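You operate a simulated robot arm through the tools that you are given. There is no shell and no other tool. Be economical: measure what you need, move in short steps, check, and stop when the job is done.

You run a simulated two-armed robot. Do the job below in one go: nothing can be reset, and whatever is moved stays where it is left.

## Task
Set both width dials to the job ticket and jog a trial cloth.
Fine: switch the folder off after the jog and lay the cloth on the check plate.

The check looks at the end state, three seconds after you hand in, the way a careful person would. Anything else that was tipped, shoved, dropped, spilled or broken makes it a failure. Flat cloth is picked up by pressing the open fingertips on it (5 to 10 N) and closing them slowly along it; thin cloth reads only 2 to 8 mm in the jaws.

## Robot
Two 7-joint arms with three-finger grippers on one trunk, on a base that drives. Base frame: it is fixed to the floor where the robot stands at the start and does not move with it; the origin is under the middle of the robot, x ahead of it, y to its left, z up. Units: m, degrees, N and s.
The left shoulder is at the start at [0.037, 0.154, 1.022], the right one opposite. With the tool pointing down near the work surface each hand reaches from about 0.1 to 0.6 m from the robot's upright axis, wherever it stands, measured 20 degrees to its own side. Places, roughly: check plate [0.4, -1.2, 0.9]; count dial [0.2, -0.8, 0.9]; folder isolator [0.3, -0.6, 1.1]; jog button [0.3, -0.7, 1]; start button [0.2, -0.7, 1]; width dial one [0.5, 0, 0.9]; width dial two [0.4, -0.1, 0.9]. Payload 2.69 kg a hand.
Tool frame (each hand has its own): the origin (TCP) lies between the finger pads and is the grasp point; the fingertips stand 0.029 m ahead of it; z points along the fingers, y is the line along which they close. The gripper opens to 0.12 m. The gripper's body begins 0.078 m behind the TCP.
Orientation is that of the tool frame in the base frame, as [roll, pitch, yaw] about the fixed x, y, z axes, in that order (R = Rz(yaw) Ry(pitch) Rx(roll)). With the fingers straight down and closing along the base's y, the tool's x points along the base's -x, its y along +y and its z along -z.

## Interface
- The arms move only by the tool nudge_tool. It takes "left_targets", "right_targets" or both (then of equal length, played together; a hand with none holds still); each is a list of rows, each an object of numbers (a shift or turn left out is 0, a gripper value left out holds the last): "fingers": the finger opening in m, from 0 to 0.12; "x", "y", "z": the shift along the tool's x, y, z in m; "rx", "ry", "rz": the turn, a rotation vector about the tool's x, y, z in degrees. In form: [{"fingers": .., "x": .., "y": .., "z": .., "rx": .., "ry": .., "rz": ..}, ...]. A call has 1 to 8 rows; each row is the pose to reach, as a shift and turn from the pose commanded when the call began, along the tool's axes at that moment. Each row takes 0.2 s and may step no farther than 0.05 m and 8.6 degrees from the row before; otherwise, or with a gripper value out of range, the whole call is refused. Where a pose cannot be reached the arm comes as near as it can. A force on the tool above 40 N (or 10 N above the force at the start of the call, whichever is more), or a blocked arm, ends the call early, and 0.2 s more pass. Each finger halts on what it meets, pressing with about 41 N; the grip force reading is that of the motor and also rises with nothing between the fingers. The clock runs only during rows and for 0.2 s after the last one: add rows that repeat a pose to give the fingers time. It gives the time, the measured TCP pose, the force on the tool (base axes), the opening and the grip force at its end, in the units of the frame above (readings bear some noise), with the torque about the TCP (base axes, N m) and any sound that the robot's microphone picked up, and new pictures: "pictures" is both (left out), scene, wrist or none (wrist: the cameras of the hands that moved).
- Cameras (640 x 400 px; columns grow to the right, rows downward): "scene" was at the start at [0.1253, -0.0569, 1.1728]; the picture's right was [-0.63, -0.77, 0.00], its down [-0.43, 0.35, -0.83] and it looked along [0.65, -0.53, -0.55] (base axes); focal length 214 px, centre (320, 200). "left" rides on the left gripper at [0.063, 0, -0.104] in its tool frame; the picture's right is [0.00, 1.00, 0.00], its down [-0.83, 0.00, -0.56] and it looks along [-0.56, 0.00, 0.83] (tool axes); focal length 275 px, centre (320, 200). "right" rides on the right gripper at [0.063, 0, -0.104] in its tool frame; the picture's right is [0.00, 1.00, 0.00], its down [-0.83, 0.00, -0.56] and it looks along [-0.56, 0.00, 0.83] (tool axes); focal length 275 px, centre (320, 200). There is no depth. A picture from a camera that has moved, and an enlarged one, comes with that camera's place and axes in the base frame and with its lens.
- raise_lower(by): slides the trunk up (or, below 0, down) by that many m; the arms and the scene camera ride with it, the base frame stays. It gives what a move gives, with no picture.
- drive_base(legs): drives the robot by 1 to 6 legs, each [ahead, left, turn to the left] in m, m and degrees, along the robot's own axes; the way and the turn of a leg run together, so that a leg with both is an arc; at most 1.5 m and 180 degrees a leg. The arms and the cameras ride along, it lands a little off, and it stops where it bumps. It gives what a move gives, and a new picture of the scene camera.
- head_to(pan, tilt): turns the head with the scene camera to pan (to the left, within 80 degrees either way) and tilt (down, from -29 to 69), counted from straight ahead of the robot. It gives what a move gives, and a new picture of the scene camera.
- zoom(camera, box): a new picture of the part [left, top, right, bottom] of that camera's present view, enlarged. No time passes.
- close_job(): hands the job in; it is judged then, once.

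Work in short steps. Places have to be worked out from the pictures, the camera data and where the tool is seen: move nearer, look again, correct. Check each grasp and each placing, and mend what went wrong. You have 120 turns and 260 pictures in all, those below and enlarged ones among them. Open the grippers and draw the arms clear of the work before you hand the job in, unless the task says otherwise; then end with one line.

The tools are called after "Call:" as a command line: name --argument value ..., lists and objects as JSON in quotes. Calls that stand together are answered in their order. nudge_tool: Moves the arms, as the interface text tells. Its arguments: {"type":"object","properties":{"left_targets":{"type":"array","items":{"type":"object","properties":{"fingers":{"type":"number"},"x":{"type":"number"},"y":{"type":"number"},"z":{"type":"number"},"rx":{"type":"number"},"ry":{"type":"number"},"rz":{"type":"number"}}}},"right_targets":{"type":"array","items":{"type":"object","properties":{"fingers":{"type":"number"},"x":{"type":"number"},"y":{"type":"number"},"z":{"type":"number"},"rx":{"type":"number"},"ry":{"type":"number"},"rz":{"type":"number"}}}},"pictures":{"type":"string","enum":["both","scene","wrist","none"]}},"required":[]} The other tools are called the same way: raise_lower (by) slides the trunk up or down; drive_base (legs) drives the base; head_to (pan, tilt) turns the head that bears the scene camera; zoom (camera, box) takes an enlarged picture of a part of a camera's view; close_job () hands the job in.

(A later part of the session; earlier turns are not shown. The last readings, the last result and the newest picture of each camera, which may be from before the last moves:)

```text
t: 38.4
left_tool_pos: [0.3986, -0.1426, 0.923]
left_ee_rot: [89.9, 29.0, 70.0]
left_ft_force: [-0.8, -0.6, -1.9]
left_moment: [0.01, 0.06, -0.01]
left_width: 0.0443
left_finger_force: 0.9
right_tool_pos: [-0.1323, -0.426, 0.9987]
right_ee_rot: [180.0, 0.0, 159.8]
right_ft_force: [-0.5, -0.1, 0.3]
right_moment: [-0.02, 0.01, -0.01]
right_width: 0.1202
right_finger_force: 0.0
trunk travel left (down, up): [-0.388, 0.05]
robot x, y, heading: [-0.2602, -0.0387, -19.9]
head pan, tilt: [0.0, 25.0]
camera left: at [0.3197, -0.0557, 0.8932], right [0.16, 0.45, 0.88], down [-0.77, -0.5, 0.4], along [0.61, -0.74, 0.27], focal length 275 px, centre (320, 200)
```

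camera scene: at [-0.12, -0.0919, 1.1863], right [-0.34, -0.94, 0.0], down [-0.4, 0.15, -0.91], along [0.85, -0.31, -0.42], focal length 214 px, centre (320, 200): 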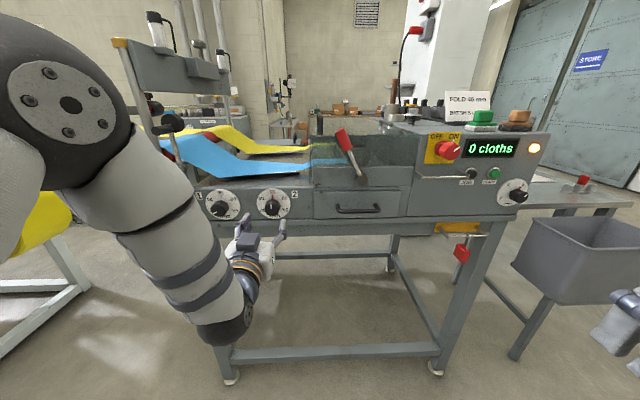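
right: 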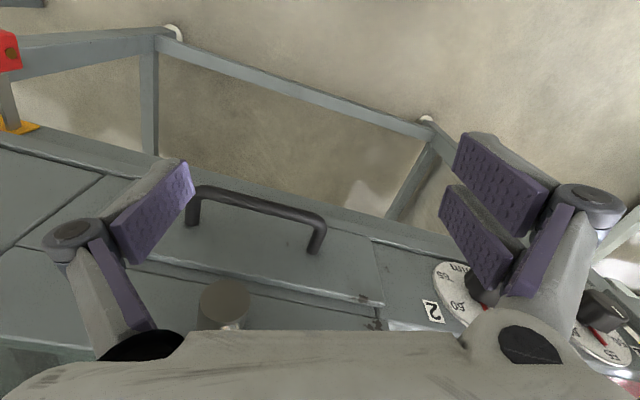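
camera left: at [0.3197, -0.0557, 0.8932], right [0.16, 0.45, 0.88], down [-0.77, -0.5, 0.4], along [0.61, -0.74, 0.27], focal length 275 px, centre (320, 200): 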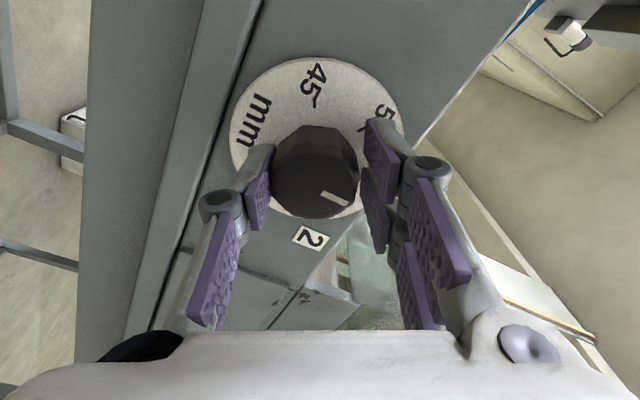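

Knob 2 is touching the lower pad just slightly. I nudge -1.5 mm along y and grip.

Call:
nudge_tool --left_targets '[{"y": -0.0015}, {"y": -0.0015, "z": 0.002, "fingers": 0.039}, {"y": -0.0015, "z": 0.002, "fingers": 0.03}, {"y": -0.0015, "z": 0.002, "fingers": 0.03}]' --pictures "none"

Call:
nudge_tool --left_targets '[{"rz": -7.5}, {"rz": -15}, {"rz": -22.5}, {"rz": -30}, {"rz": -37.5}, {"rz": -45}, {"rz": -52.5}, {"rz": -58}]' --pictures "wrist"

```text
t: 39.4
left_tool_pos: [0.3998, -0.1455, 0.9217]
left_ee_rot: [90.0, 29.0, 70.2]
left_ft_force: [-7.3, -0.2, -7.5]
left_moment: [-0.04, -0.19, 0.06]
left_width: 0.0382
left_finger_force: 44.4
right_tool_pos: [-0.1336, -0.4261, 1.001]
right_ee_rot: [180.0, 0.0, 159.7]
right_ft_force: [0.4, 0.2, 0.1]
right_moment: [0.03, -0.04, 0.01]
right_width: 0.1199
right_finger_force: 0.0
trunk travel left (down, up): [-0.388, 0.05]
robot x, y, heading: [-0.2607, -0.0394, -20.2]
head pan, tilt: [0.0, 25.0]
```

```text
t: 41.2
left_tool_pos: [0.4008, -0.1451, 0.9226]
left_ee_rot: [87.1, 87.2, 67.5]
left_ft_force: [-8.2, -0.4, -6.5]
left_moment: [-0.01, -0.22, 0.11]
left_width: 0.0384
left_finger_force: 44.5
right_tool_pos: [-0.1339, -0.4258, 1.0]
right_ee_rot: [-180.0, 0.0, 159.8]
right_ft_force: [-0.1, 0.0, 0.1]
right_moment: [0.01, 0.01, 0.03]
right_width: 0.1198
right_finger_force: 0.1
trunk travel left (down, up): [-0.388, 0.05]
robot x, y, heading: [-0.2596, -0.0369, -20.3]
head pan, tilt: [0.0, 25.0]
camera left: at [0.3032, -0.1068, 0.8587], right [0.34, 0.94, 0.06], down [-0.54, 0.14, 0.83], along [0.77, -0.31, 0.56], focal length 275 px, centre (320, 200)
```

left: 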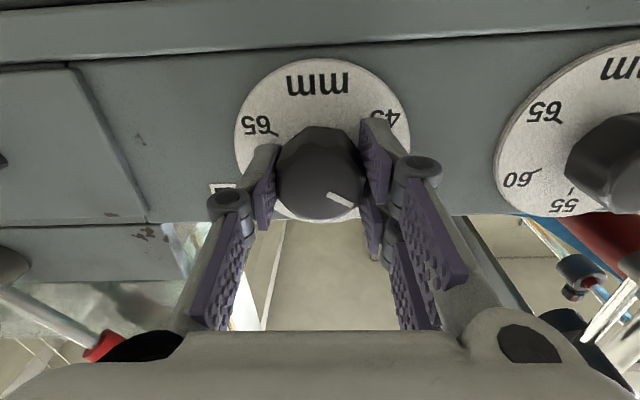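

Turned 58°. I open, swing back, and prepare a second grip.

Call:
nudge_tool --left_targets '[{"fingers": 0.06}, {"fingers": 0.06, "rz": 8.5}, {"rz": 17}, {"rz": 25.5}, {"rz": 34}, {"rz": 42.5}, {"rz": 51}, {"rz": 58}]' --pictures "wrist"

Call:
zoom --camera "left" --box '[220, 30, 440, 230]'

```text
t: 43.0
left_tool_pos: [0.401, -0.145, 0.9218]
left_ee_rot: [89.8, 28.7, 70.0]
left_ft_force: [-0.6, 0.7, -0.1]
left_moment: [-0.02, 0.03, 0.02]
left_width: 0.0602
left_finger_force: 0.0
right_tool_pos: [-0.1325, -0.4262, 0.9993]
right_ee_rot: [-180.0, 0.1, 159.8]
right_ft_force: [0.4, -0.7, -0.2]
right_moment: [0.02, -0.02, -0.03]
right_width: 0.1201
right_finger_force: 0.1
trunk travel left (down, up): [-0.388, 0.05]
robot x, y, heading: [-0.2617, -0.0411, -20.0]
head pan, tilt: [0.0, 25.0]
camera left: at [0.3215, -0.0578, 0.8912], right [0.16, 0.45, 0.88], down [-0.77, -0.5, 0.4], along [0.61, -0.74, 0.27], focal length 275 px, centre (320, 200)
```

left: 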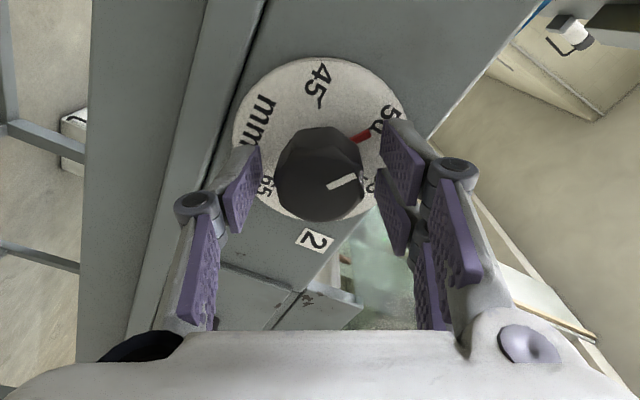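

```text
2.00 times, centred on (330, 130) of left
camera zoom: at [0.3215, -0.0578, 0.8912], right [0.16, 0.45, 0.88], down [-0.77, -0.5, 0.4], along [0.61, -0.74, 0.27], focal length 551 px, centre (300, 340)
```

zoom: 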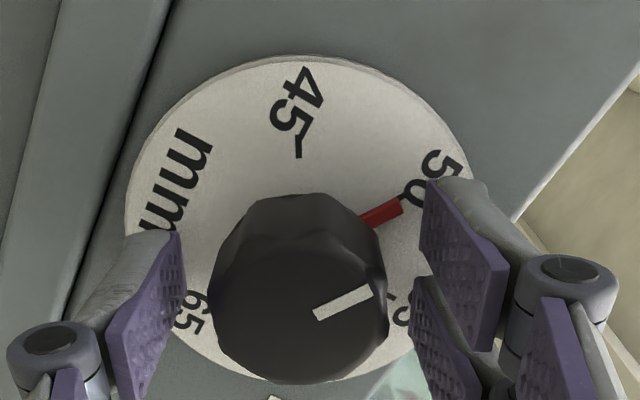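

Pointer just at 50. I rotate 3° more, regrip and turn 61°.

Call:
nudge_tool --left_targets '[{"rz": 3, "fingers": 0.05}, {"rz": 3, "fingers": 0.043}, {"rz": 3, "fingers": 0.03}, {"rz": 3, "fingers": 0.03}]' --pictures "none"

Call:
nudge_tool --left_targets '[{"rz": -8}, {"rz": -16}, {"rz": -24}, {"rz": -32}, {"rz": -40}, {"rz": -48}, {"rz": -56}, {"rz": -62}]' --pictures "wrist"

Call:
nudge_tool --left_targets '[{"fingers": 0.07}, {"fingers": 0.07, "z": -0.02}, {"z": -0.06}]' --pictures "wrist"

Call:
zoom --camera "scene" --box '[180, 165, 300, 240]'

Call:
zoom --camera "left" --box '[240, 20, 420, 190]'

```text
t: 44.0
left_tool_pos: [0.4, -0.1462, 0.9224]
left_ee_rot: [89.9, 26.0, 70.1]
left_ft_force: [-0.8, 0.0, -1.4]
left_moment: [0.0, -0.04, 0.22]
left_width: 0.0381
left_finger_force: 45.2
right_tool_pos: [-0.1322, -0.4274, 1.0001]
right_ee_rot: [180.0, 0.1, 159.8]
right_ft_force: [-0.2, 0.1, -0.3]
right_moment: [0.0, 0.0, 0.02]
right_width: 0.1201
right_finger_force: 0.1
trunk travel left (down, up): [-0.388, 0.05]
robot x, y, heading: [-0.2581, -0.039, -20.1]
head pan, tilt: [0.0, 25.0]
```

```text
t: 45.8
left_tool_pos: [0.4006, -0.1459, 0.9215]
left_ee_rot: [86.9, 88.0, 67.5]
left_ft_force: [0.4, 1.5, -2.9]
left_moment: [0.26, -0.46, 0.05]
left_width: 0.0383
left_finger_force: 44.8
right_tool_pos: [-0.1311, -0.4255, 0.9997]
right_ee_rot: [-179.9, 0.0, 159.8]
right_ft_force: [-0.6, -0.2, -1.2]
right_moment: [0.02, 0.05, 0.03]
right_width: 0.1201
right_finger_force: 0.1
trunk travel left (down, up): [-0.388, 0.05]
robot x, y, heading: [-0.2573, -0.0425, -20.1]
head pan, tilt: [0.0, 25.0]
camera left: at [0.3036, -0.1083, 0.8585], right [0.33, 0.94, 0.04], down [-0.54, 0.15, 0.83], along [0.78, -0.3, 0.56], focal length 275 px, centre (320, 200)
```

left: 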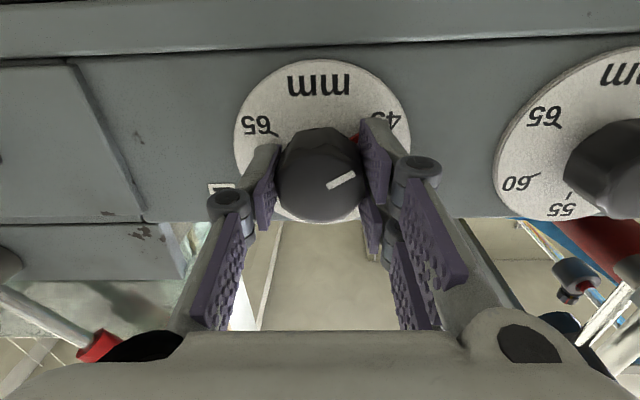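

```text
t: 46.6
left_tool_pos: [0.3442, -0.1251, 0.921]
left_ee_rot: [84.1, 88.0, 64.4]
left_ft_force: [-0.4, -0.6, 0.0]
left_moment: [0.0, 0.01, -0.02]
left_width: 0.0699
left_finger_force: 0.0
right_tool_pos: [-0.1329, -0.4243, 0.9994]
right_ee_rot: [180.0, -0.1, 159.8]
right_ft_force: [-0.5, -0.7, -0.6]
right_moment: [0.01, 0.01, 0.01]
right_width: 0.12
right_finger_force: 0.0
trunk travel left (down, up): [-0.388, 0.05]
robot x, y, heading: [-0.2586, -0.0391, -19.9]
head pan, tilt: [0.0, 25.0]
camera left: at [0.2472, -0.0877, 0.8573], right [0.34, 0.94, 0.04], down [-0.54, 0.16, 0.83], along [0.77, -0.3, 0.56], focal length 275 px, centre (320, 200)
```

left: 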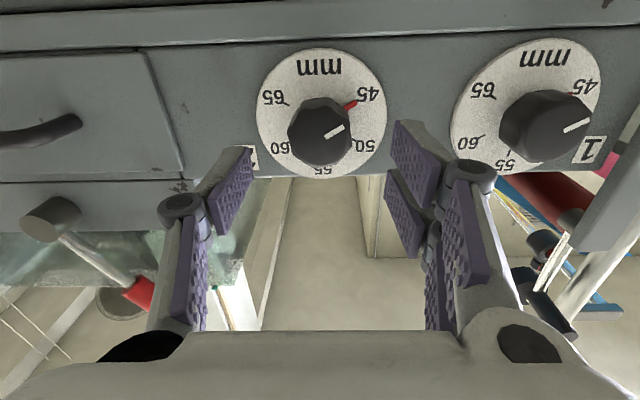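

```text
5.33 times, centred on (240, 202) of scene
camera zoom: at [-0.1202, -0.0914, 1.1864], right [-0.34, -0.94, 0.0], down [-0.4, 0.15, -0.91], along [0.85, -0.31, -0.42], focal length 1144 px, centre (747, 187)
```

zoom: 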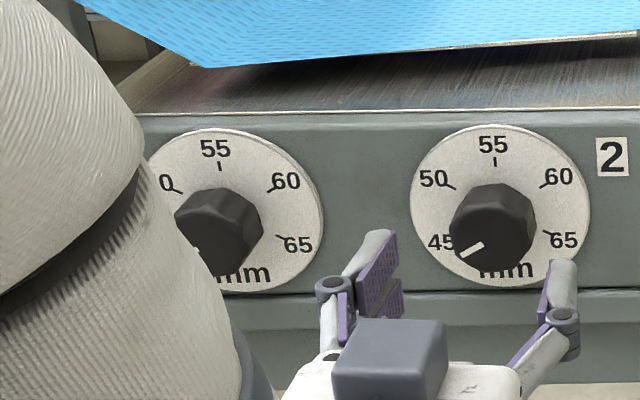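

```text
2.35 times, centred on (330, 105) of left
camera zoom: at [0.2472, -0.0877, 0.8573], right [0.34, 0.94, 0.04], down [-0.54, 0.16, 0.83], along [0.77, -0.3, 0.56], focal length 648 px, centre (296, 424)
```

zoom: 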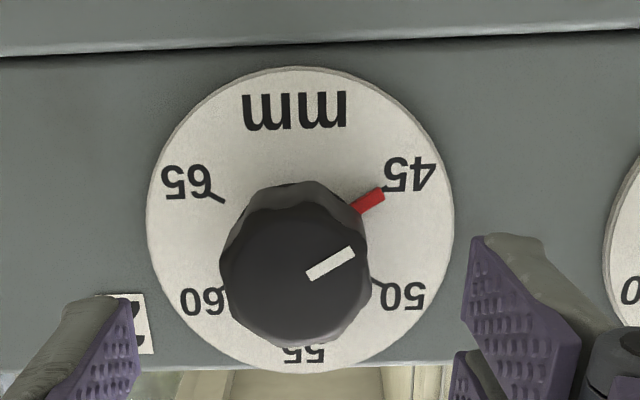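

Both dials sit at 45. Next is the panel: I back off, slide right and view the isolator, jog button and lever closely.

Call:
drive_base --legs '[[-0.1, 0, 0], [0, -0.3, 0]]'

Call:
zoom --camera "scene" --box '[240, 100, 480, 250]'

Call:
zoom --camera "scene" --box '[440, 140, 640, 265]'

```text
t: 50.2
left_tool_pos: [0.1461, -0.3769, 0.9208]
left_ee_rot: [85.9, 87.9, 66.3]
left_ft_force: [-0.1, -0.1, 0.2]
left_moment: [0.03, 0.0, 0.04]
left_width: 0.07
left_finger_force: 0.1
right_tool_pos: [-0.3314, -0.6784, 0.9999]
right_ee_rot: [-179.9, 0.0, 159.9]
right_ft_force: [0.3, -0.5, -1.1]
right_moment: [0.03, 0.0, 0.0]
right_width: 0.1201
right_finger_force: 0.0
trunk travel left (down, up): [-0.388, 0.05]
robot x, y, heading: [-0.4586, -0.2886, -20.1]
head pan, tilt: [0.0, 25.0]
camera scene: at [-0.3183, -0.3438, 1.1863], right [-0.34, -0.94, 0.0], down [-0.4, 0.15, -0.91], along [0.85, -0.31, -0.42], focal length 214 px, centre (320, 200)
```

scene: 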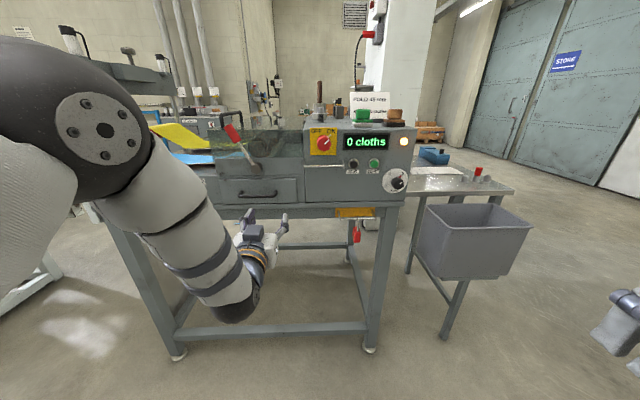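

```text
2.67 times, centred on (360, 175) of scene
camera zoom: at [-0.3183, -0.3438, 1.1863], right [-0.34, -0.94, 0.0], down [-0.4, 0.15, -0.91], along [0.85, -0.31, -0.42], focal length 572 px, centre (213, 267)
```

zoom: 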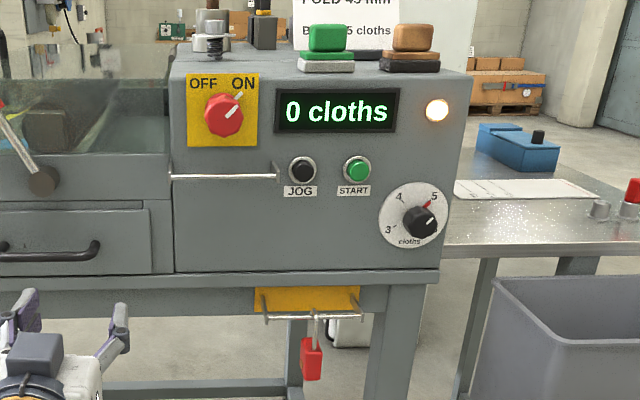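

```text
3.20 times, centred on (540, 202) of scene
camera zoom: at [-0.3183, -0.3438, 1.1863], right [-0.34, -0.94, 0.0], down [-0.4, 0.15, -0.91], along [0.85, -0.31, -0.42], focal length 686 px, centre (-384, 192)
```

zoom: 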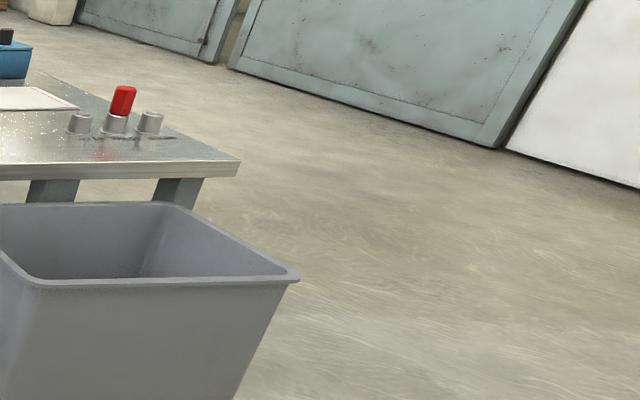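

Isolator is ON, lamp lit. JOG is at about lateral -0.532, z 1.014. I slide right 0.23 so the left hand (still pointing forward) faces JOG.

Call:
drive_base --legs '[[0, -0.23, 0]]'

Call:
nudge_tool --left_targets '[{"x": -0.03, "fingers": 0.0}, {"x": -0.06}, {"x": -0.09}]' --pictures "wrist"

```text
t: 52.6
left_tool_pos: [0.0681, -0.5935, 0.9198]
left_ee_rot: [85.9, 87.9, 66.3]
left_ft_force: [0.1, -0.4, -0.4]
left_moment: [-0.02, 0.0, 0.01]
left_width: 0.07
left_finger_force: 0.2
right_tool_pos: [-0.4109, -0.8956, 0.9999]
right_ee_rot: [-180.0, 0.0, 159.8]
right_ft_force: [-0.3, 0.5, -0.4]
right_moment: [-0.01, 0.02, 0.0]
right_width: 0.1197
right_finger_force: 0.0
trunk travel left (down, up): [-0.388, 0.05]
robot x, y, heading: [-0.5357, -0.5068, -20.2]
head pan, tilt: [0.0, 25.0]
camera scene: at [-0.3976, -0.5604, 1.1863], right [-0.34, -0.94, 0.0], down [-0.4, 0.15, -0.91], along [0.85, -0.31, -0.42], focal length 214 px, centre (320, 200)
```

scene: 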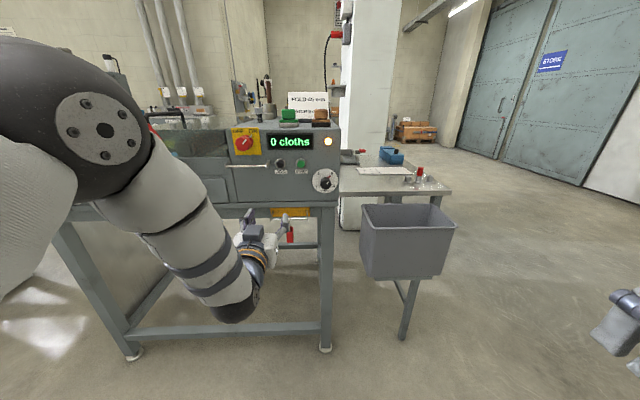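

```text
t: 53.4
left_tool_pos: [0.0645, -0.5964, 1.01]
left_ee_rot: [86.7, 88.0, 67.1]
left_ft_force: [0.3, -1.2, -0.8]
left_moment: [-0.02, -0.02, -0.01]
left_width: 0.0
left_finger_force: 28.2
right_tool_pos: [-0.4114, -0.8936, 1.0]
right_ee_rot: [-180.0, 0.1, 159.9]
right_ft_force: [-0.6, -0.3, -0.2]
right_moment: [-0.01, 0.01, 0.0]
right_width: 0.1204
right_finger_force: 0.0
trunk travel left (down, up): [-0.388, 0.05]
robot x, y, heading: [-0.5352, -0.5117, -20.2]
head pan, tilt: [0.0, 25.0]
camera left: at [-0.0322, -0.5591, 0.9466], right [0.33, 0.94, 0.04], down [-0.54, 0.15, 0.83], along [0.77, -0.3, 0.56], focal length 275 px, centre (320, 200)
```

left: 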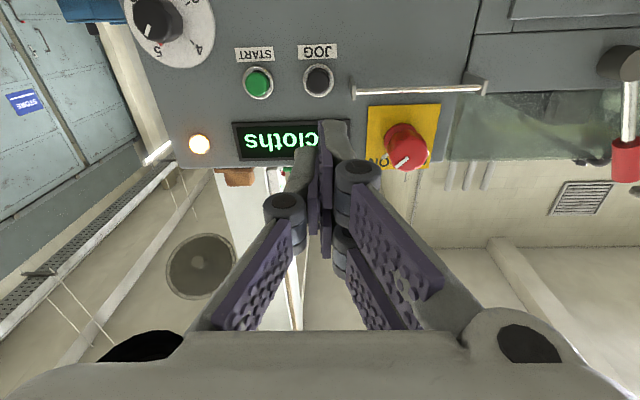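

JOG is straight ahead of the closed fingertips (z≈1.006). I rotate the hand 86° so the fingers stack vertically, clear of the bar, and advance part way.

Call:
nudge_tool --left_targets '[{"z": 0.01, "rz": 8.5}, {"z": 0.02, "rz": 17}, {"z": 0.03, "rz": 25.5}, {"z": 0.04, "rz": 34}, {"z": 0.05, "rz": 42.5}, {"z": 0.06, "rz": 51}, {"z": 0.07, "rz": 59.5}, {"z": 0.08, "rz": 68}]' --pictures "none"

Call:
nudge_tool --left_targets '[{"z": 0.01, "rz": 8}, {"z": 0.02, "rz": 16}, {"z": 0.03, "rz": 20}]' --pictures "both"

```text
t: 55.2
left_tool_pos: [0.1411, -0.6235, 1.0108]
left_ee_rot: [89.9, 19.8, 70.5]
left_ft_force: [1.0, 0.4, -0.6]
left_moment: [-0.01, -0.03, 0.01]
left_width: 0.0
left_finger_force: 28.6
right_tool_pos: [-0.4103, -0.8953, 1.0004]
right_ee_rot: [180.0, 0.0, 159.8]
right_ft_force: [-0.4, -1.2, -0.1]
right_moment: [-0.01, 0.01, 0.03]
right_width: 0.1202
right_finger_force: 0.1
trunk travel left (down, up): [-0.388, 0.05]
robot x, y, heading: [-0.5384, -0.508, -20.2]
head pan, tilt: [0.0, 25.0]
```

```text
t: 56.0
left_tool_pos: [0.1687, -0.6319, 1.0102]
left_ee_rot: [89.9, -0.1, 70.4]
left_ft_force: [-0.3, 0.4, 0.4]
left_moment: [0.02, 0.0, -0.02]
left_width: 0.0
left_finger_force: 28.7
right_tool_pos: [-0.4111, -0.8945, 0.9994]
right_ee_rot: [-180.0, 0.1, 160.0]
right_ft_force: [-0.4, -0.7, 1.3]
right_moment: [-0.05, 0.06, 0.01]
right_width: 0.12
right_finger_force: 0.0
trunk travel left (down, up): [-0.388, 0.05]
robot x, y, heading: [-0.5373, -0.5115, -20.1]
head pan, tilt: [0.0, 25.0]
camera scene: at [-0.3974, -0.5602, 1.1863], right [-0.34, -0.94, 0.0], down [-0.4, 0.15, -0.91], along [0.85, -0.31, -0.42], focal length 214 px, centre (320, 200)
camera left: at [0.0923, -0.5384, 1.0106], right [0.0, -0.01, 1.0], down [-0.8, -0.6, -0.01], along [0.6, -0.8, 0.0], focal length 275 px, centre (320, 200)
```

scene: 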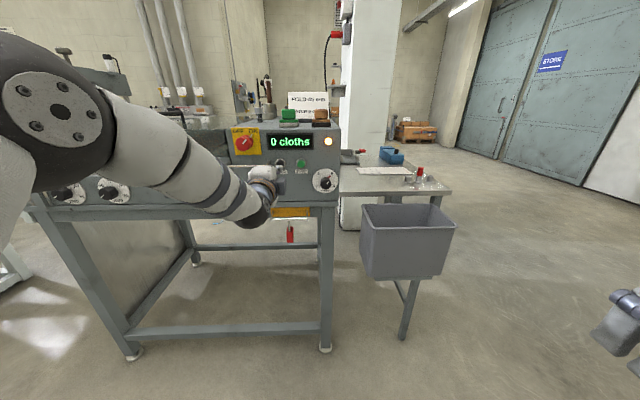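
left: 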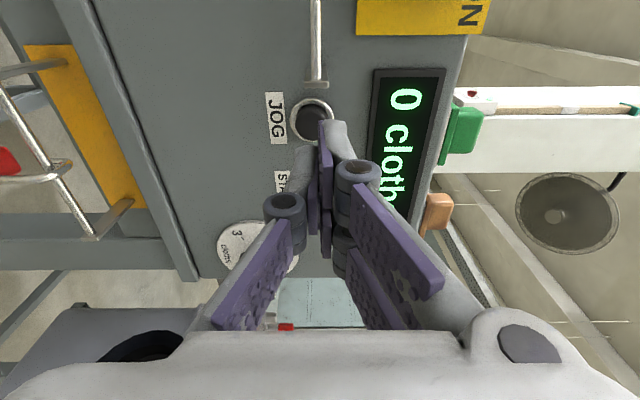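

JOG dead ahead, 4 mm low. I advance in small steps and watch force and sound.

Call:
nudge_tool --left_targets '[{"y": -0.004, "z": 0.03}, {"y": -0.004, "z": 0.045}, {"y": -0.004, "z": 0.052}, {"y": -0.004, "z": 0.056}]' --pictures "both"

```text
t: 57.0
left_tool_pos: [0.2221, -0.6502, 1.007]
left_ee_rot: [89.9, -0.1, 70.3]
left_ft_force: [0.1, -0.8, 0.7]
left_moment: [0.01, -0.01, 0.01]
left_width: 0.0
left_finger_force: 28.9
right_tool_pos: [-0.4106, -0.8939, 0.9993]
right_ee_rot: [180.0, 0.0, 159.9]
right_ft_force: [0.8, 0.6, 0.0]
right_moment: [0.03, 0.04, 0.02]
right_width: 0.1199
right_finger_force: 0.0
trunk travel left (down, up): [-0.388, 0.05]
robot x, y, heading: [-0.5355, -0.5094, -20.1]
head pan, tilt: [0.0, 25.0]
camera scene: at [-0.3975, -0.5601, 1.1863], right [-0.34, -0.94, 0.0], down [-0.4, 0.15, -0.91], along [0.85, -0.31, -0.42], focal length 214 px, centre (320, 200)
camera left: at [0.1452, -0.5568, 1.0067], right [0.0, 0.0, 1.0], down [-0.8, -0.6, -0.01], along [0.6, -0.8, 0.0], focal length 275 px, centre (320, 200)
```

scene: 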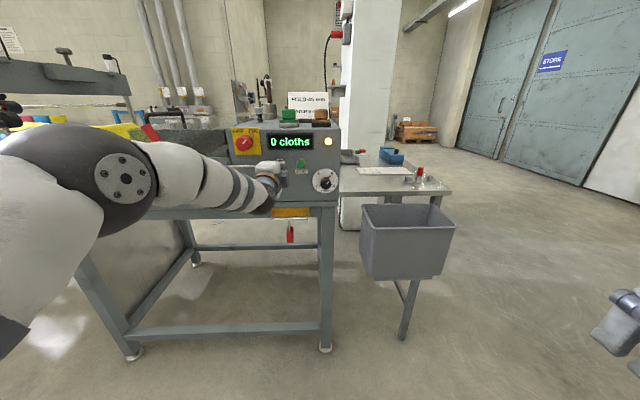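
left: 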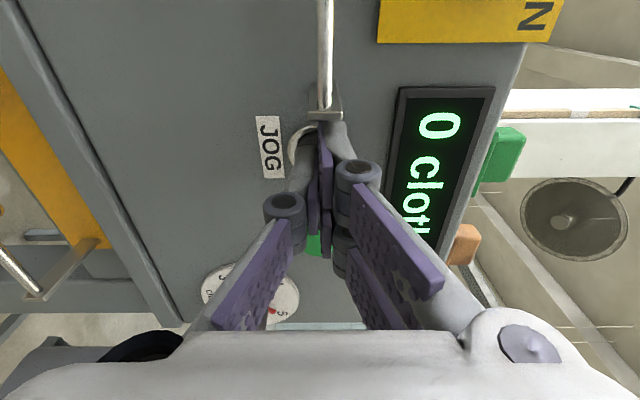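

Tips are about at the button. I press further in small steps.

Call:
nudge_tool --left_targets '[{"y": -0.002, "z": 0.004}, {"y": -0.002, "z": 0.008}, {"y": -0.002, "z": 0.012}, {"y": -0.002, "z": 0.015}, {"y": -0.002, "z": 0.015}]' --pictures "both"

```text
t: 58.2
left_tool_pos: [0.2364, -0.6554, 1.005]
left_ee_rot: [89.8, 0.0, 70.5]
left_ft_force: [-8.0, 3.4, -0.1]
left_moment: [0.01, 0.0, 0.09]
left_width: 0.006
left_finger_force: 28.3
right_tool_pos: [-0.4111, -0.8938, 1.0005]
right_ee_rot: [-180.0, 0.0, 159.9]
right_ft_force: [0.5, 0.2, 0.8]
right_moment: [-0.04, -0.01, 0.01]
right_width: 0.1201
right_finger_force: 0.2
trunk travel left (down, up): [-0.388, 0.05]
robot x, y, heading: [-0.5388, -0.513, -20.3]
head pan, tilt: [0.0, 25.0]
heard: click
camera scene: at [-0.3985, -0.5597, 1.1864], right [-0.34, -0.94, 0.0], down [-0.4, 0.14, -0.91], along [0.85, -0.31, -0.42], focal length 214 px, centre (320, 200)
camera left: at [0.1586, -0.562, 1.0045], right [0.0, 0.0, 1.0], down [-0.8, -0.6, -0.01], along [0.6, -0.8, 0.0], focal length 275 px, centre (320, 200)
```

scene: 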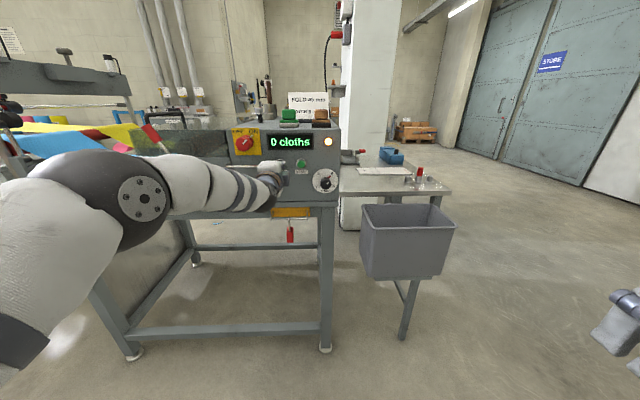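
left: 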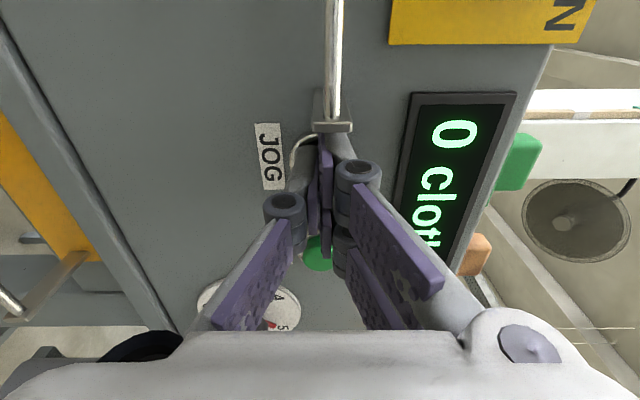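

A click was heard with 8.7 N. I hold it for a moment to see whether the folder runs.

Call:
nudge_tool --left_targets '[{"z": 0}, {"z": 0}, {"z": 0}, {"z": 0}, {"z": 0}, {"z": 0}, {"z": 0}, {"z": 0}]' --pictures "scene"

```text
t: 60.0
left_tool_pos: [0.2359, -0.655, 1.0049]
left_ee_rot: [89.8, 0.0, 70.4]
left_ft_force: [-9.0, 2.7, -1.4]
left_moment: [-0.01, 0.06, 0.07]
left_width: 0.0061
left_finger_force: 29.0
right_tool_pos: [-0.4112, -0.8954, 1.0002]
right_ee_rot: [180.0, 0.0, 160.0]
right_ft_force: [-0.7, 0.6, -0.4]
right_moment: [-0.02, 0.01, 0.0]
right_width: 0.12
right_finger_force: 0.1
trunk travel left (down, up): [-0.388, 0.05]
robot x, y, heading: [-0.5381, -0.5118, -20.2]
head pan, tilt: [0.0, 25.0]
camera scene: at [-0.3984, -0.5598, 1.1864], right [-0.34, -0.94, 0.0], down [-0.4, 0.14, -0.91], along [0.85, -0.31, -0.42], focal length 214 px, centre (320, 200)
```

scene: 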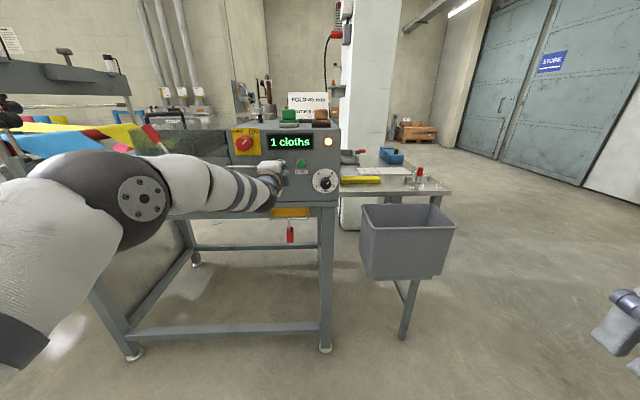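

Display shows 1 cloths and a yellow folded cloth lies on the bench. I back away from JOG and look at the bench.

Call:
nudge_tool --left_targets '[{"z": -0.03}, {"z": -0.07}, {"z": -0.1}]' --pictures "wrist"

Call:
zoom --camera "scene" --box '[320, 130, 480, 230]'

Call:
zoom --camera "scene" --box '[220, 115, 350, 197]'

```text
t: 60.8
left_tool_pos: [0.1396, -0.6238, 1.0042]
left_ee_rot: [89.8, 0.1, 70.4]
left_ft_force: [0.3, 0.4, 0.0]
left_moment: [-0.02, 0.01, -0.01]
left_width: 0.0001
left_finger_force: 28.9
right_tool_pos: [-0.4101, -0.8942, 1.0006]
right_ee_rot: [-180.0, 0.0, 159.9]
right_ft_force: [0.1, 0.4, -0.4]
right_moment: [0.02, -0.01, 0.02]
right_width: 0.12
right_finger_force: 0.1
trunk travel left (down, up): [-0.388, 0.05]
robot x, y, heading: [-0.5347, -0.5084, -20.1]
head pan, tilt: [0.0, 25.0]
camera left: at [0.0635, -0.529, 1.004], right [-0.01, 0.0, 1.0], down [-0.8, -0.6, -0.01], along [0.6, -0.8, 0.0], focal length 275 px, centre (320, 200)
```

left: 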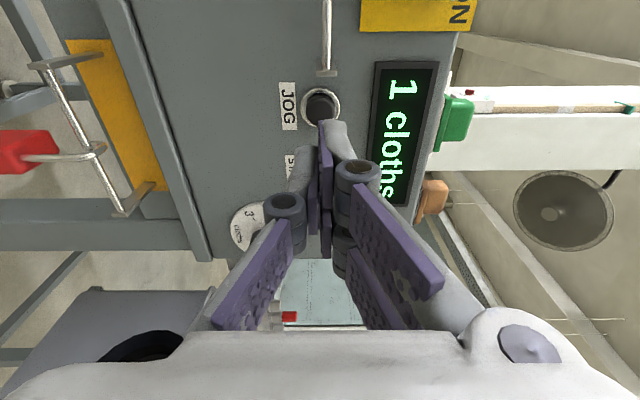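

```text
4.00 times, centred on (400, 180) of scene
camera zoom: at [-0.3978, -0.56, 1.1864], right [-0.34, -0.94, 0.0], down [-0.4, 0.14, -0.91], along [0.85, -0.31, -0.42], focal length 858 px, centre (0, 280)
```

zoom: 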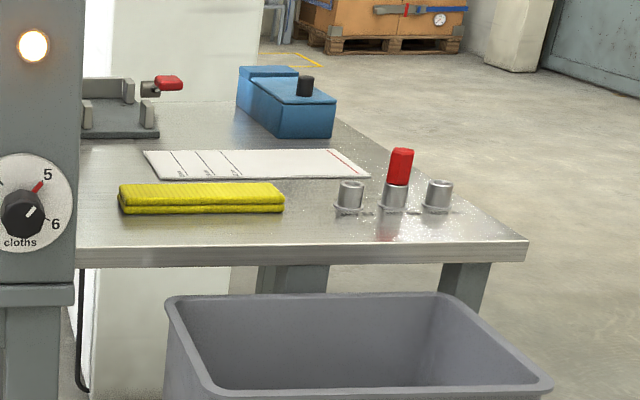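

```text
4.88 times, centred on (285, 156) of scene
camera zoom: at [-0.3978, -0.56, 1.1864], right [-0.34, -0.94, 0.0], down [-0.4, 0.14, -0.91], along [0.85, -0.31, -0.42], focal length 1046 px, centre (491, 415)
```

zoom: 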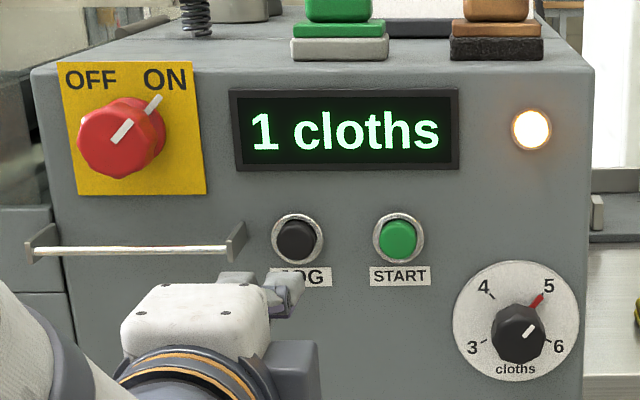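

Jog done: 1 cloth. The isolator knob is at about lateral -0.441, z 1.0755, front at forward 0.442. I move the left hand in front of it with the fingers tilted 25° off vertical, open.

Call:
nudge_tool --left_targets '[{"x": 0.025, "y": 0.02, "rz": -8, "fingers": 0.08}, {"x": 0.05, "y": 0.04, "rz": -16}, {"x": 0.075, "y": 0.06, "rz": -22}, {"x": 0.095, "y": 0.0715, "z": 0.01, "rz": -22}, {"x": 0.095, "y": 0.0715, "z": 0.03, "rz": -22}]' --pictures "both"

```text
t: 62.0
left_tool_pos: [0.1577, -0.5237, 1.0898]
left_ee_rot: [92.0, 20.6, 72.2]
left_ft_force: [-0.7, 0.9, -0.6]
left_moment: [0.03, -0.05, 0.0]
left_width: 0.08
left_finger_force: 0.2
left hand out of reach, approached as far as the arm can: row 1, 2, 3, 4, 5
right_tool_pos: [-0.4115, -0.8941, 0.9998]
right_ee_rot: [-179.9, 0.0, 159.8]
right_ft_force: [-0.7, 0.1, 0.6]
right_moment: [-0.01, -0.02, 0.01]
right_width: 0.1199
right_finger_force: 0.0
trunk travel left (down, up): [-0.388, 0.05]
robot x, y, heading: [-0.5349, -0.5106, -19.9]
head pan, tilt: [0.0, 25.0]
camera scene: at [-0.3974, -0.5596, 1.1863], right [-0.34, -0.94, 0.0], down [-0.4, 0.14, -0.91], along [0.85, -0.31, -0.42], focal length 214 px, centre (320, 200)
camera left: at [0.078, -0.4339, 1.0709], right [0.14, 0.32, 0.94], down [-0.77, -0.56, 0.31], along [0.63, -0.76, 0.17], focal length 275 px, centre (320, 200)
```

scene: 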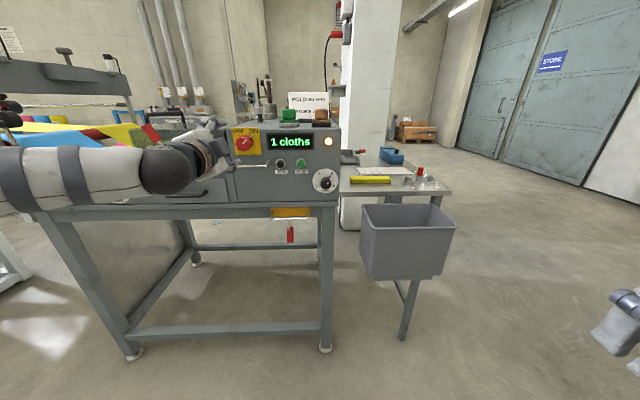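
left: 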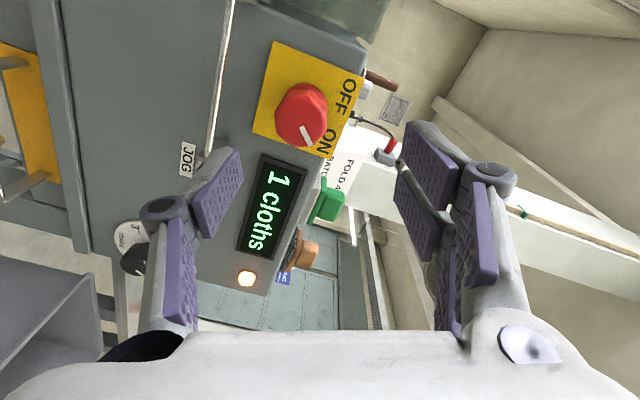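

The arm is at its reach limit here. I pull the hand back 0.1, then drive forward 0.1 and left 0.09.

Call:
nudge_tool --left_targets '[{"z": -0.04}, {"z": -0.08}, {"z": -0.11}]' --pictures "none"

Call:
drive_base --legs '[[0.1, 0, 0], [0, 0.08, 0]]'

```text
t: 62.8
left_tool_pos: [0.0561, -0.4775, 1.0947]
left_ee_rot: [90.3, 22.0, 70.6]
left_ft_force: [-0.1, 0.4, -0.3]
left_moment: [-0.01, 0.01, 0.01]
left_width: 0.0799
left_finger_force: 0.1
left hand out of reach, approached as far as the arm can: row 1, 2, 3
right_tool_pos: [-0.4098, -0.8928, 1.0002]
right_ee_rot: [180.0, 0.0, 159.9]
right_ft_force: [0.2, 0.6, 0.3]
right_moment: [-0.03, 0.01, -0.03]
right_width: 0.1199
right_finger_force: 0.0
trunk travel left (down, up): [-0.388, 0.05]
robot x, y, heading: [-0.5379, -0.5092, -20.3]
head pan, tilt: [0.0, 25.0]
```

```text
t: 64.9
left_tool_pos: [0.1763, -0.4373, 1.0965]
left_ee_rot: [90.3, 22.0, 70.4]
left_ft_force: [0.2, 0.3, 0.3]
left_moment: [0.04, 0.0, -0.05]
left_width: 0.0801
left_finger_force: 0.0
right_tool_pos: [-0.2911, -0.8524, 1.0005]
right_ee_rot: [-180.0, 0.0, 159.8]
right_ft_force: [0.6, 0.2, -0.2]
right_moment: [-0.04, 0.02, 0.02]
right_width: 0.12
right_finger_force: 0.1
trunk travel left (down, up): [-0.388, 0.05]
robot x, y, heading: [-0.4169, -0.4647, -20.2]
head pan, tilt: [0.0, 25.0]
camera scene: at [-0.2779, -0.5174, 1.1863], right [-0.34, -0.94, 0.0], down [-0.4, 0.14, -0.91], along [0.85, -0.31, -0.42], focal length 214 px, centre (320, 200)
```

scene: 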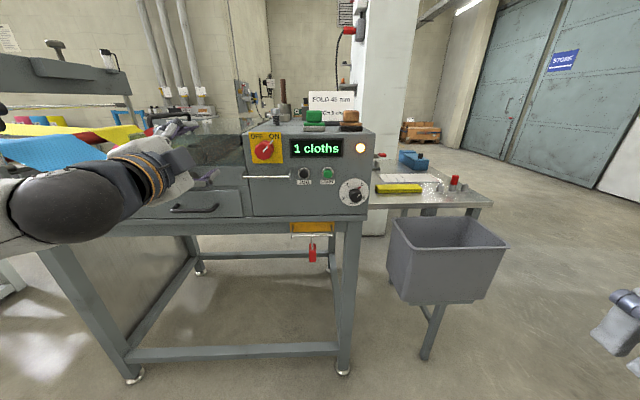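

Still at a height limit, so I raise the trunk 0.05 and bring the hand back in line with the isolator.

Call:
raise_lower --by 0.05

Call:
nudge_tool --left_targets '[{"x": -0.02, "y": -0.035}, {"x": -0.04, "y": -0.07}, {"x": -0.0596, "y": -0.1007}, {"x": -0.0596, "y": -0.1007}]' --pictures "both"

```text
t: 65.8
left_tool_pos: [0.1443, -0.4262, 1.2117]
left_ee_rot: [83.2, 21.8, 67.7]
left_ft_force: [1.6, 0.3, -0.8]
left_moment: [-0.03, -0.03, 0.0]
left_width: 0.08
left_finger_force: 0.1
right_tool_pos: [-0.2905, -0.8538, 1.0496]
right_ee_rot: [179.9, -0.1, 159.9]
right_ft_force: [0.2, -0.4, 0.1]
right_moment: [-0.01, 0.02, 0.05]
right_width: 0.1201
right_finger_force: 0.2
trunk travel left (down, up): [-0.438, 0.0]
robot x, y, heading: [-0.4198, -0.4654, -20.2]
head pan, tilt: [0.0, 25.0]
```

```text
t: 66.8
left_tool_pos: [0.1191, -0.5147, 1.1448]
left_ee_rot: [82.8, 21.9, 67.7]
left_ft_force: [-0.3, 0.8, 0.2]
left_moment: [0.02, -0.02, -0.01]
left_width: 0.0799
left_finger_force: 0.0
left hand out of reach, approached as far as the arm can: row 1, 2
right_tool_pos: [-0.2913, -0.8518, 1.0506]
right_ee_rot: [179.9, 0.0, 159.9]
right_ft_force: [-0.2, 0.0, -0.1]
right_moment: [-0.02, 0.01, 0.0]
right_width: 0.1195
right_finger_force: 0.0
trunk travel left (down, up): [-0.438, 0.0]
robot x, y, heading: [-0.4159, -0.4664, -20.0]
head pan, tilt: [0.0, 25.0]
camera scene: at [-0.3285, -0.4992, 1.2417], right [-0.34, -0.94, 0.0], down [-0.4, 0.14, -0.91], along [0.85, -0.31, -0.42], focal length 214 px, centre (320, 200)
camera left: at [0.0435, -0.4257, 1.1085], right [0.02, 0.39, 0.92], down [-0.81, -0.53, 0.24], along [0.58, -0.76, 0.3], focal length 275 px, centre (320, 200)
```

scene: 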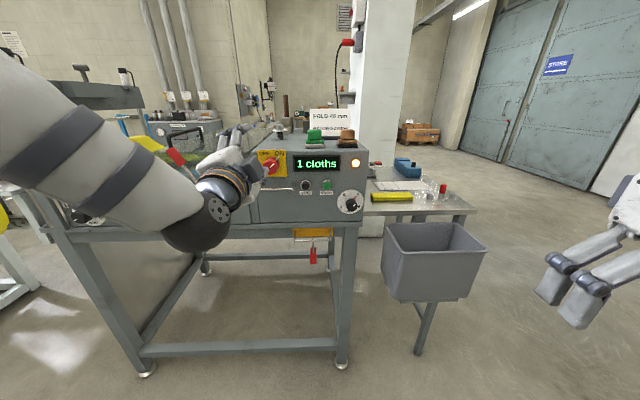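
left: 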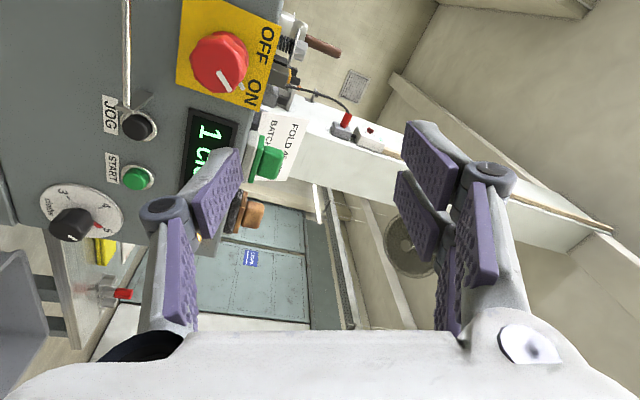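

The trunk shift left the hand high and tilted up ~7°. I lower it 0.07 and level it.

Call:
nudge_tool --left_targets '[{"x": 0.013, "y": -0.032, "z": -0.004, "rx": 3.1, "ry": 1.25}, {"x": 0.026, "y": -0.065, "z": -0.008, "rx": 6.2, "ry": 2.5}, {"x": 0.026, "y": -0.065, "z": -0.008, "rx": 6.2, "ry": 2.5}]' --pictures "wrist"

```text
t: 67.6
left_tool_pos: [0.1192, -0.5149, 1.0712]
left_ee_rot: [90.2, 22.1, 70.4]
left_ft_force: [-0.3, -0.9, -0.1]
left_moment: [0.0, 0.0, -0.01]
left_width: 0.0797
left_finger_force: 0.0
right_tool_pos: [-0.2899, -0.8522, 1.0506]
right_ee_rot: [-180.0, 0.0, 159.9]
right_ft_force: [0.4, 0.3, 0.2]
right_moment: [-0.04, 0.02, -0.02]
right_width: 0.1199
right_finger_force: 0.0
trunk travel left (down, up): [-0.438, 0.0]
robot x, y, heading: [-0.416, -0.4671, -20.4]
head pan, tilt: [0.0, 25.0]
camera left: at [0.0409, -0.4242, 1.0479], right [0.13, 0.35, 0.93], down [-0.78, -0.54, 0.31], along [0.61, -0.77, 0.2], focal length 275 px, centre (320, 200)
```

left: 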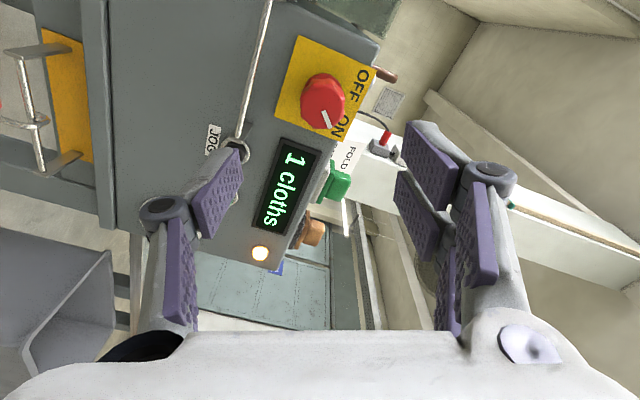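

Lined up with the isolator knob. I advance 0.12 and check.

Call:
nudge_tool --left_targets '[{"z": 0.04}, {"z": 0.08}, {"z": 0.105}, {"z": 0.12}]' --pictures "wrist"

```text
t: 68.6
left_tool_pos: [0.2326, -0.557, 1.0744]
left_ee_rot: [90.4, 22.1, 70.6]
left_ft_force: [-0.2, 0.0, 0.1]
left_moment: [0.0, -0.01, -0.01]
left_width: 0.0801
left_finger_force: 0.0
left hand out of reach, approached as far as the arm can: row 3
right_tool_pos: [-0.2911, -0.852, 1.0501]
right_ee_rot: [179.9, 0.1, 159.9]
right_ft_force: [0.7, 0.2, -0.5]
right_moment: [-0.03, 0.03, -0.02]
right_width: 0.1201
right_finger_force: 0.1
trunk travel left (down, up): [-0.438, 0.0]
robot x, y, heading: [-0.4178, -0.4694, -20.4]
head pan, tilt: [0.0, 25.0]
camera left: at [0.1536, -0.4674, 1.0495], right [0.13, 0.35, 0.93], down [-0.78, -0.54, 0.31], along [0.61, -0.76, 0.2], focal length 275 px, centre (320, 200)
```

left: 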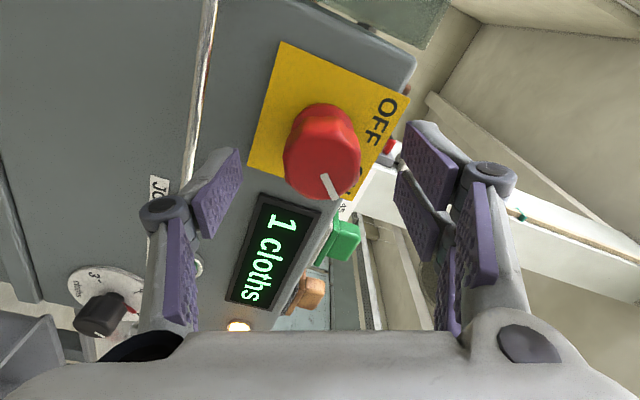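

Knob front is right at the fingertips and centred. I advance 22 mm and close gently.

Call:
nudge_tool --left_targets '[{"z": 0.012}, {"z": 0.022}, {"z": 0.022, "fingers": 0.065}, {"z": 0.022, "fingers": 0.055}, {"z": 0.022, "fingers": 0.05}]' --pictures "wrist"

```text
t: 69.8
left_tool_pos: [0.2534, -0.5634, 1.0699]
left_ee_rot: [90.3, 22.0, 70.5]
left_ft_force: [-0.3, -0.4, -0.1]
left_moment: [0.0, 0.02, 0.04]
left_width: 0.0499
left_finger_force: 0.0
right_tool_pos: [-0.2912, -0.8519, 1.0502]
right_ee_rot: [180.0, 0.1, 160.0]
right_ft_force: [-0.5, -1.1, -0.1]
right_moment: [0.0, -0.02, -0.02]
right_width: 0.1201
right_finger_force: 0.0
trunk travel left (down, up): [-0.438, 0.0]
robot x, y, heading: [-0.4177, -0.464, -20.3]
head pan, tilt: [0.0, 25.0]
camera left: at [0.1739, -0.4742, 1.0468], right [0.13, 0.35, 0.93], down [-0.78, -0.54, 0.31], along [0.61, -0.77, 0.2], focal length 275 px, centre (320, 200)
```

left: 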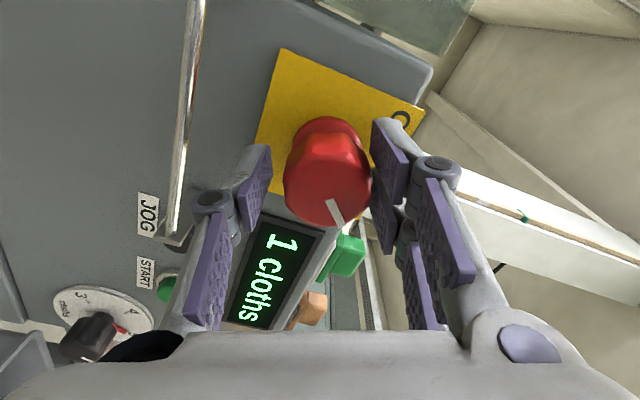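

Knob is ~4 mm toward the upper finger. I shift and grip.

Call:
nudge_tool --left_targets '[{"y": 0.004, "fingers": 0.052}, {"y": 0.004, "fingers": 0.046}, {"y": 0.004, "fingers": 0.04}, {"y": 0.004, "fingers": 0.033}, {"y": 0.004, "fingers": 0.03}]' --pictures "wrist"

```text
t: 71.0
left_tool_pos: [0.2518, -0.5644, 1.0732]
left_ee_rot: [90.7, 22.1, 70.8]
left_ft_force: [-7.7, -1.6, -13.7]
left_moment: [-0.11, 0.09, 0.16]
left_width: 0.0383
left_finger_force: 45.6
left hand out of reach, approached as far as the arm can: row 1, 2, 3, 4
right_tool_pos: [-0.2905, -0.8527, 1.0491]
right_ee_rot: [180.0, -0.1, 160.0]
right_ft_force: [-0.3, -0.7, 0.0]
right_moment: [0.01, -0.01, -0.01]
right_width: 0.12
right_finger_force: 0.2
trunk travel left (down, up): [-0.438, 0.0]
robot x, y, heading: [-0.4203, -0.4661, -20.1]
head pan, tilt: [0.0, 25.0]
camera left: at [0.1736, -0.4743, 1.0515], right [0.13, 0.35, 0.93], down [-0.78, -0.54, 0.31], along [0.61, -0.77, 0.2], focal length 275 px, centre (320, 200)
```

left: 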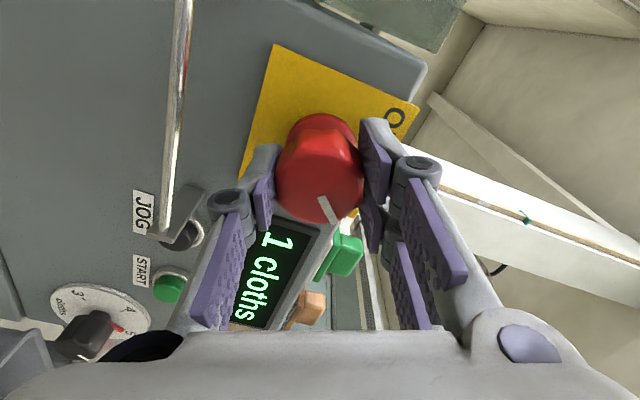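

Gripped at 0.038. I turn counter-clockwise in steps.

Call:
nudge_tool --left_targets '[{"rz": -8}, {"rz": -16}, {"rz": -24}, {"rz": -32}, {"rz": -40}, {"rz": -48}, {"rz": -56}, {"rz": -62}]' --pictures "both"

```text
t: 72.8
left_tool_pos: [0.2531, -0.5656, 1.0751]
left_ee_rot: [93.7, 84.0, 74.3]
left_ft_force: [-14.6, -11.0, -17.9]
left_moment: [0.48, 1.36, 0.44]
left_width: 0.0383
left_finger_force: 45.2
left hand out of reach, approached as far as the arm can: row 1, 2, 3, 4, 5, 6, 7
right_tool_pos: [-0.2922, -0.8543, 1.0496]
right_ee_rot: [179.9, 0.1, 159.9]
right_ft_force: [-0.8, 0.1, 0.7]
right_moment: [-0.01, 0.0, 0.0]
right_width: 0.1199
right_finger_force: 0.0
trunk travel left (down, up): [-0.438, 0.0]
robot x, y, heading: [-0.4165, -0.4675, -20.2]
head pan, tilt: [0.0, 25.0]
camera scene: at [-0.3288, -0.5014, 1.2418], right [-0.34, -0.94, 0.0], down [-0.4, 0.15, -0.91], along [0.85, -0.31, -0.42], focal length 214 px, centre (320, 200)
camera left: at [0.1568, -0.5239, 1.0129], right [0.33, 0.94, 0.11], down [-0.55, 0.1, 0.83], along [0.77, -0.34, 0.55], focal length 275 px, centre (320, 200)
```

scene: 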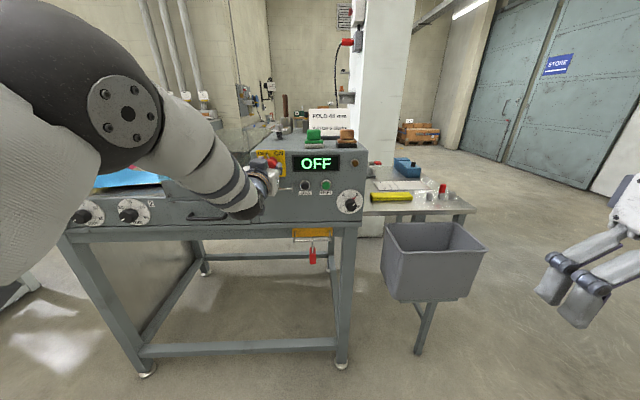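
left: 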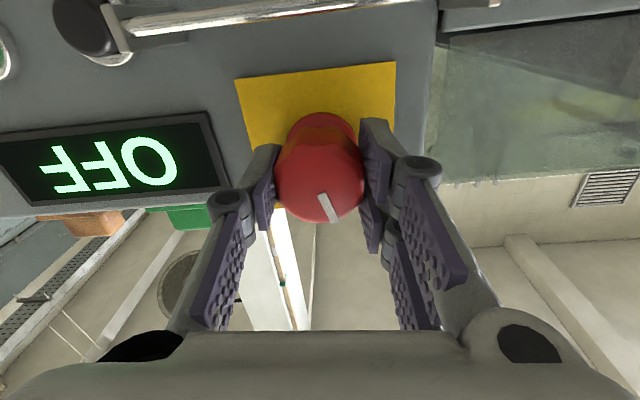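

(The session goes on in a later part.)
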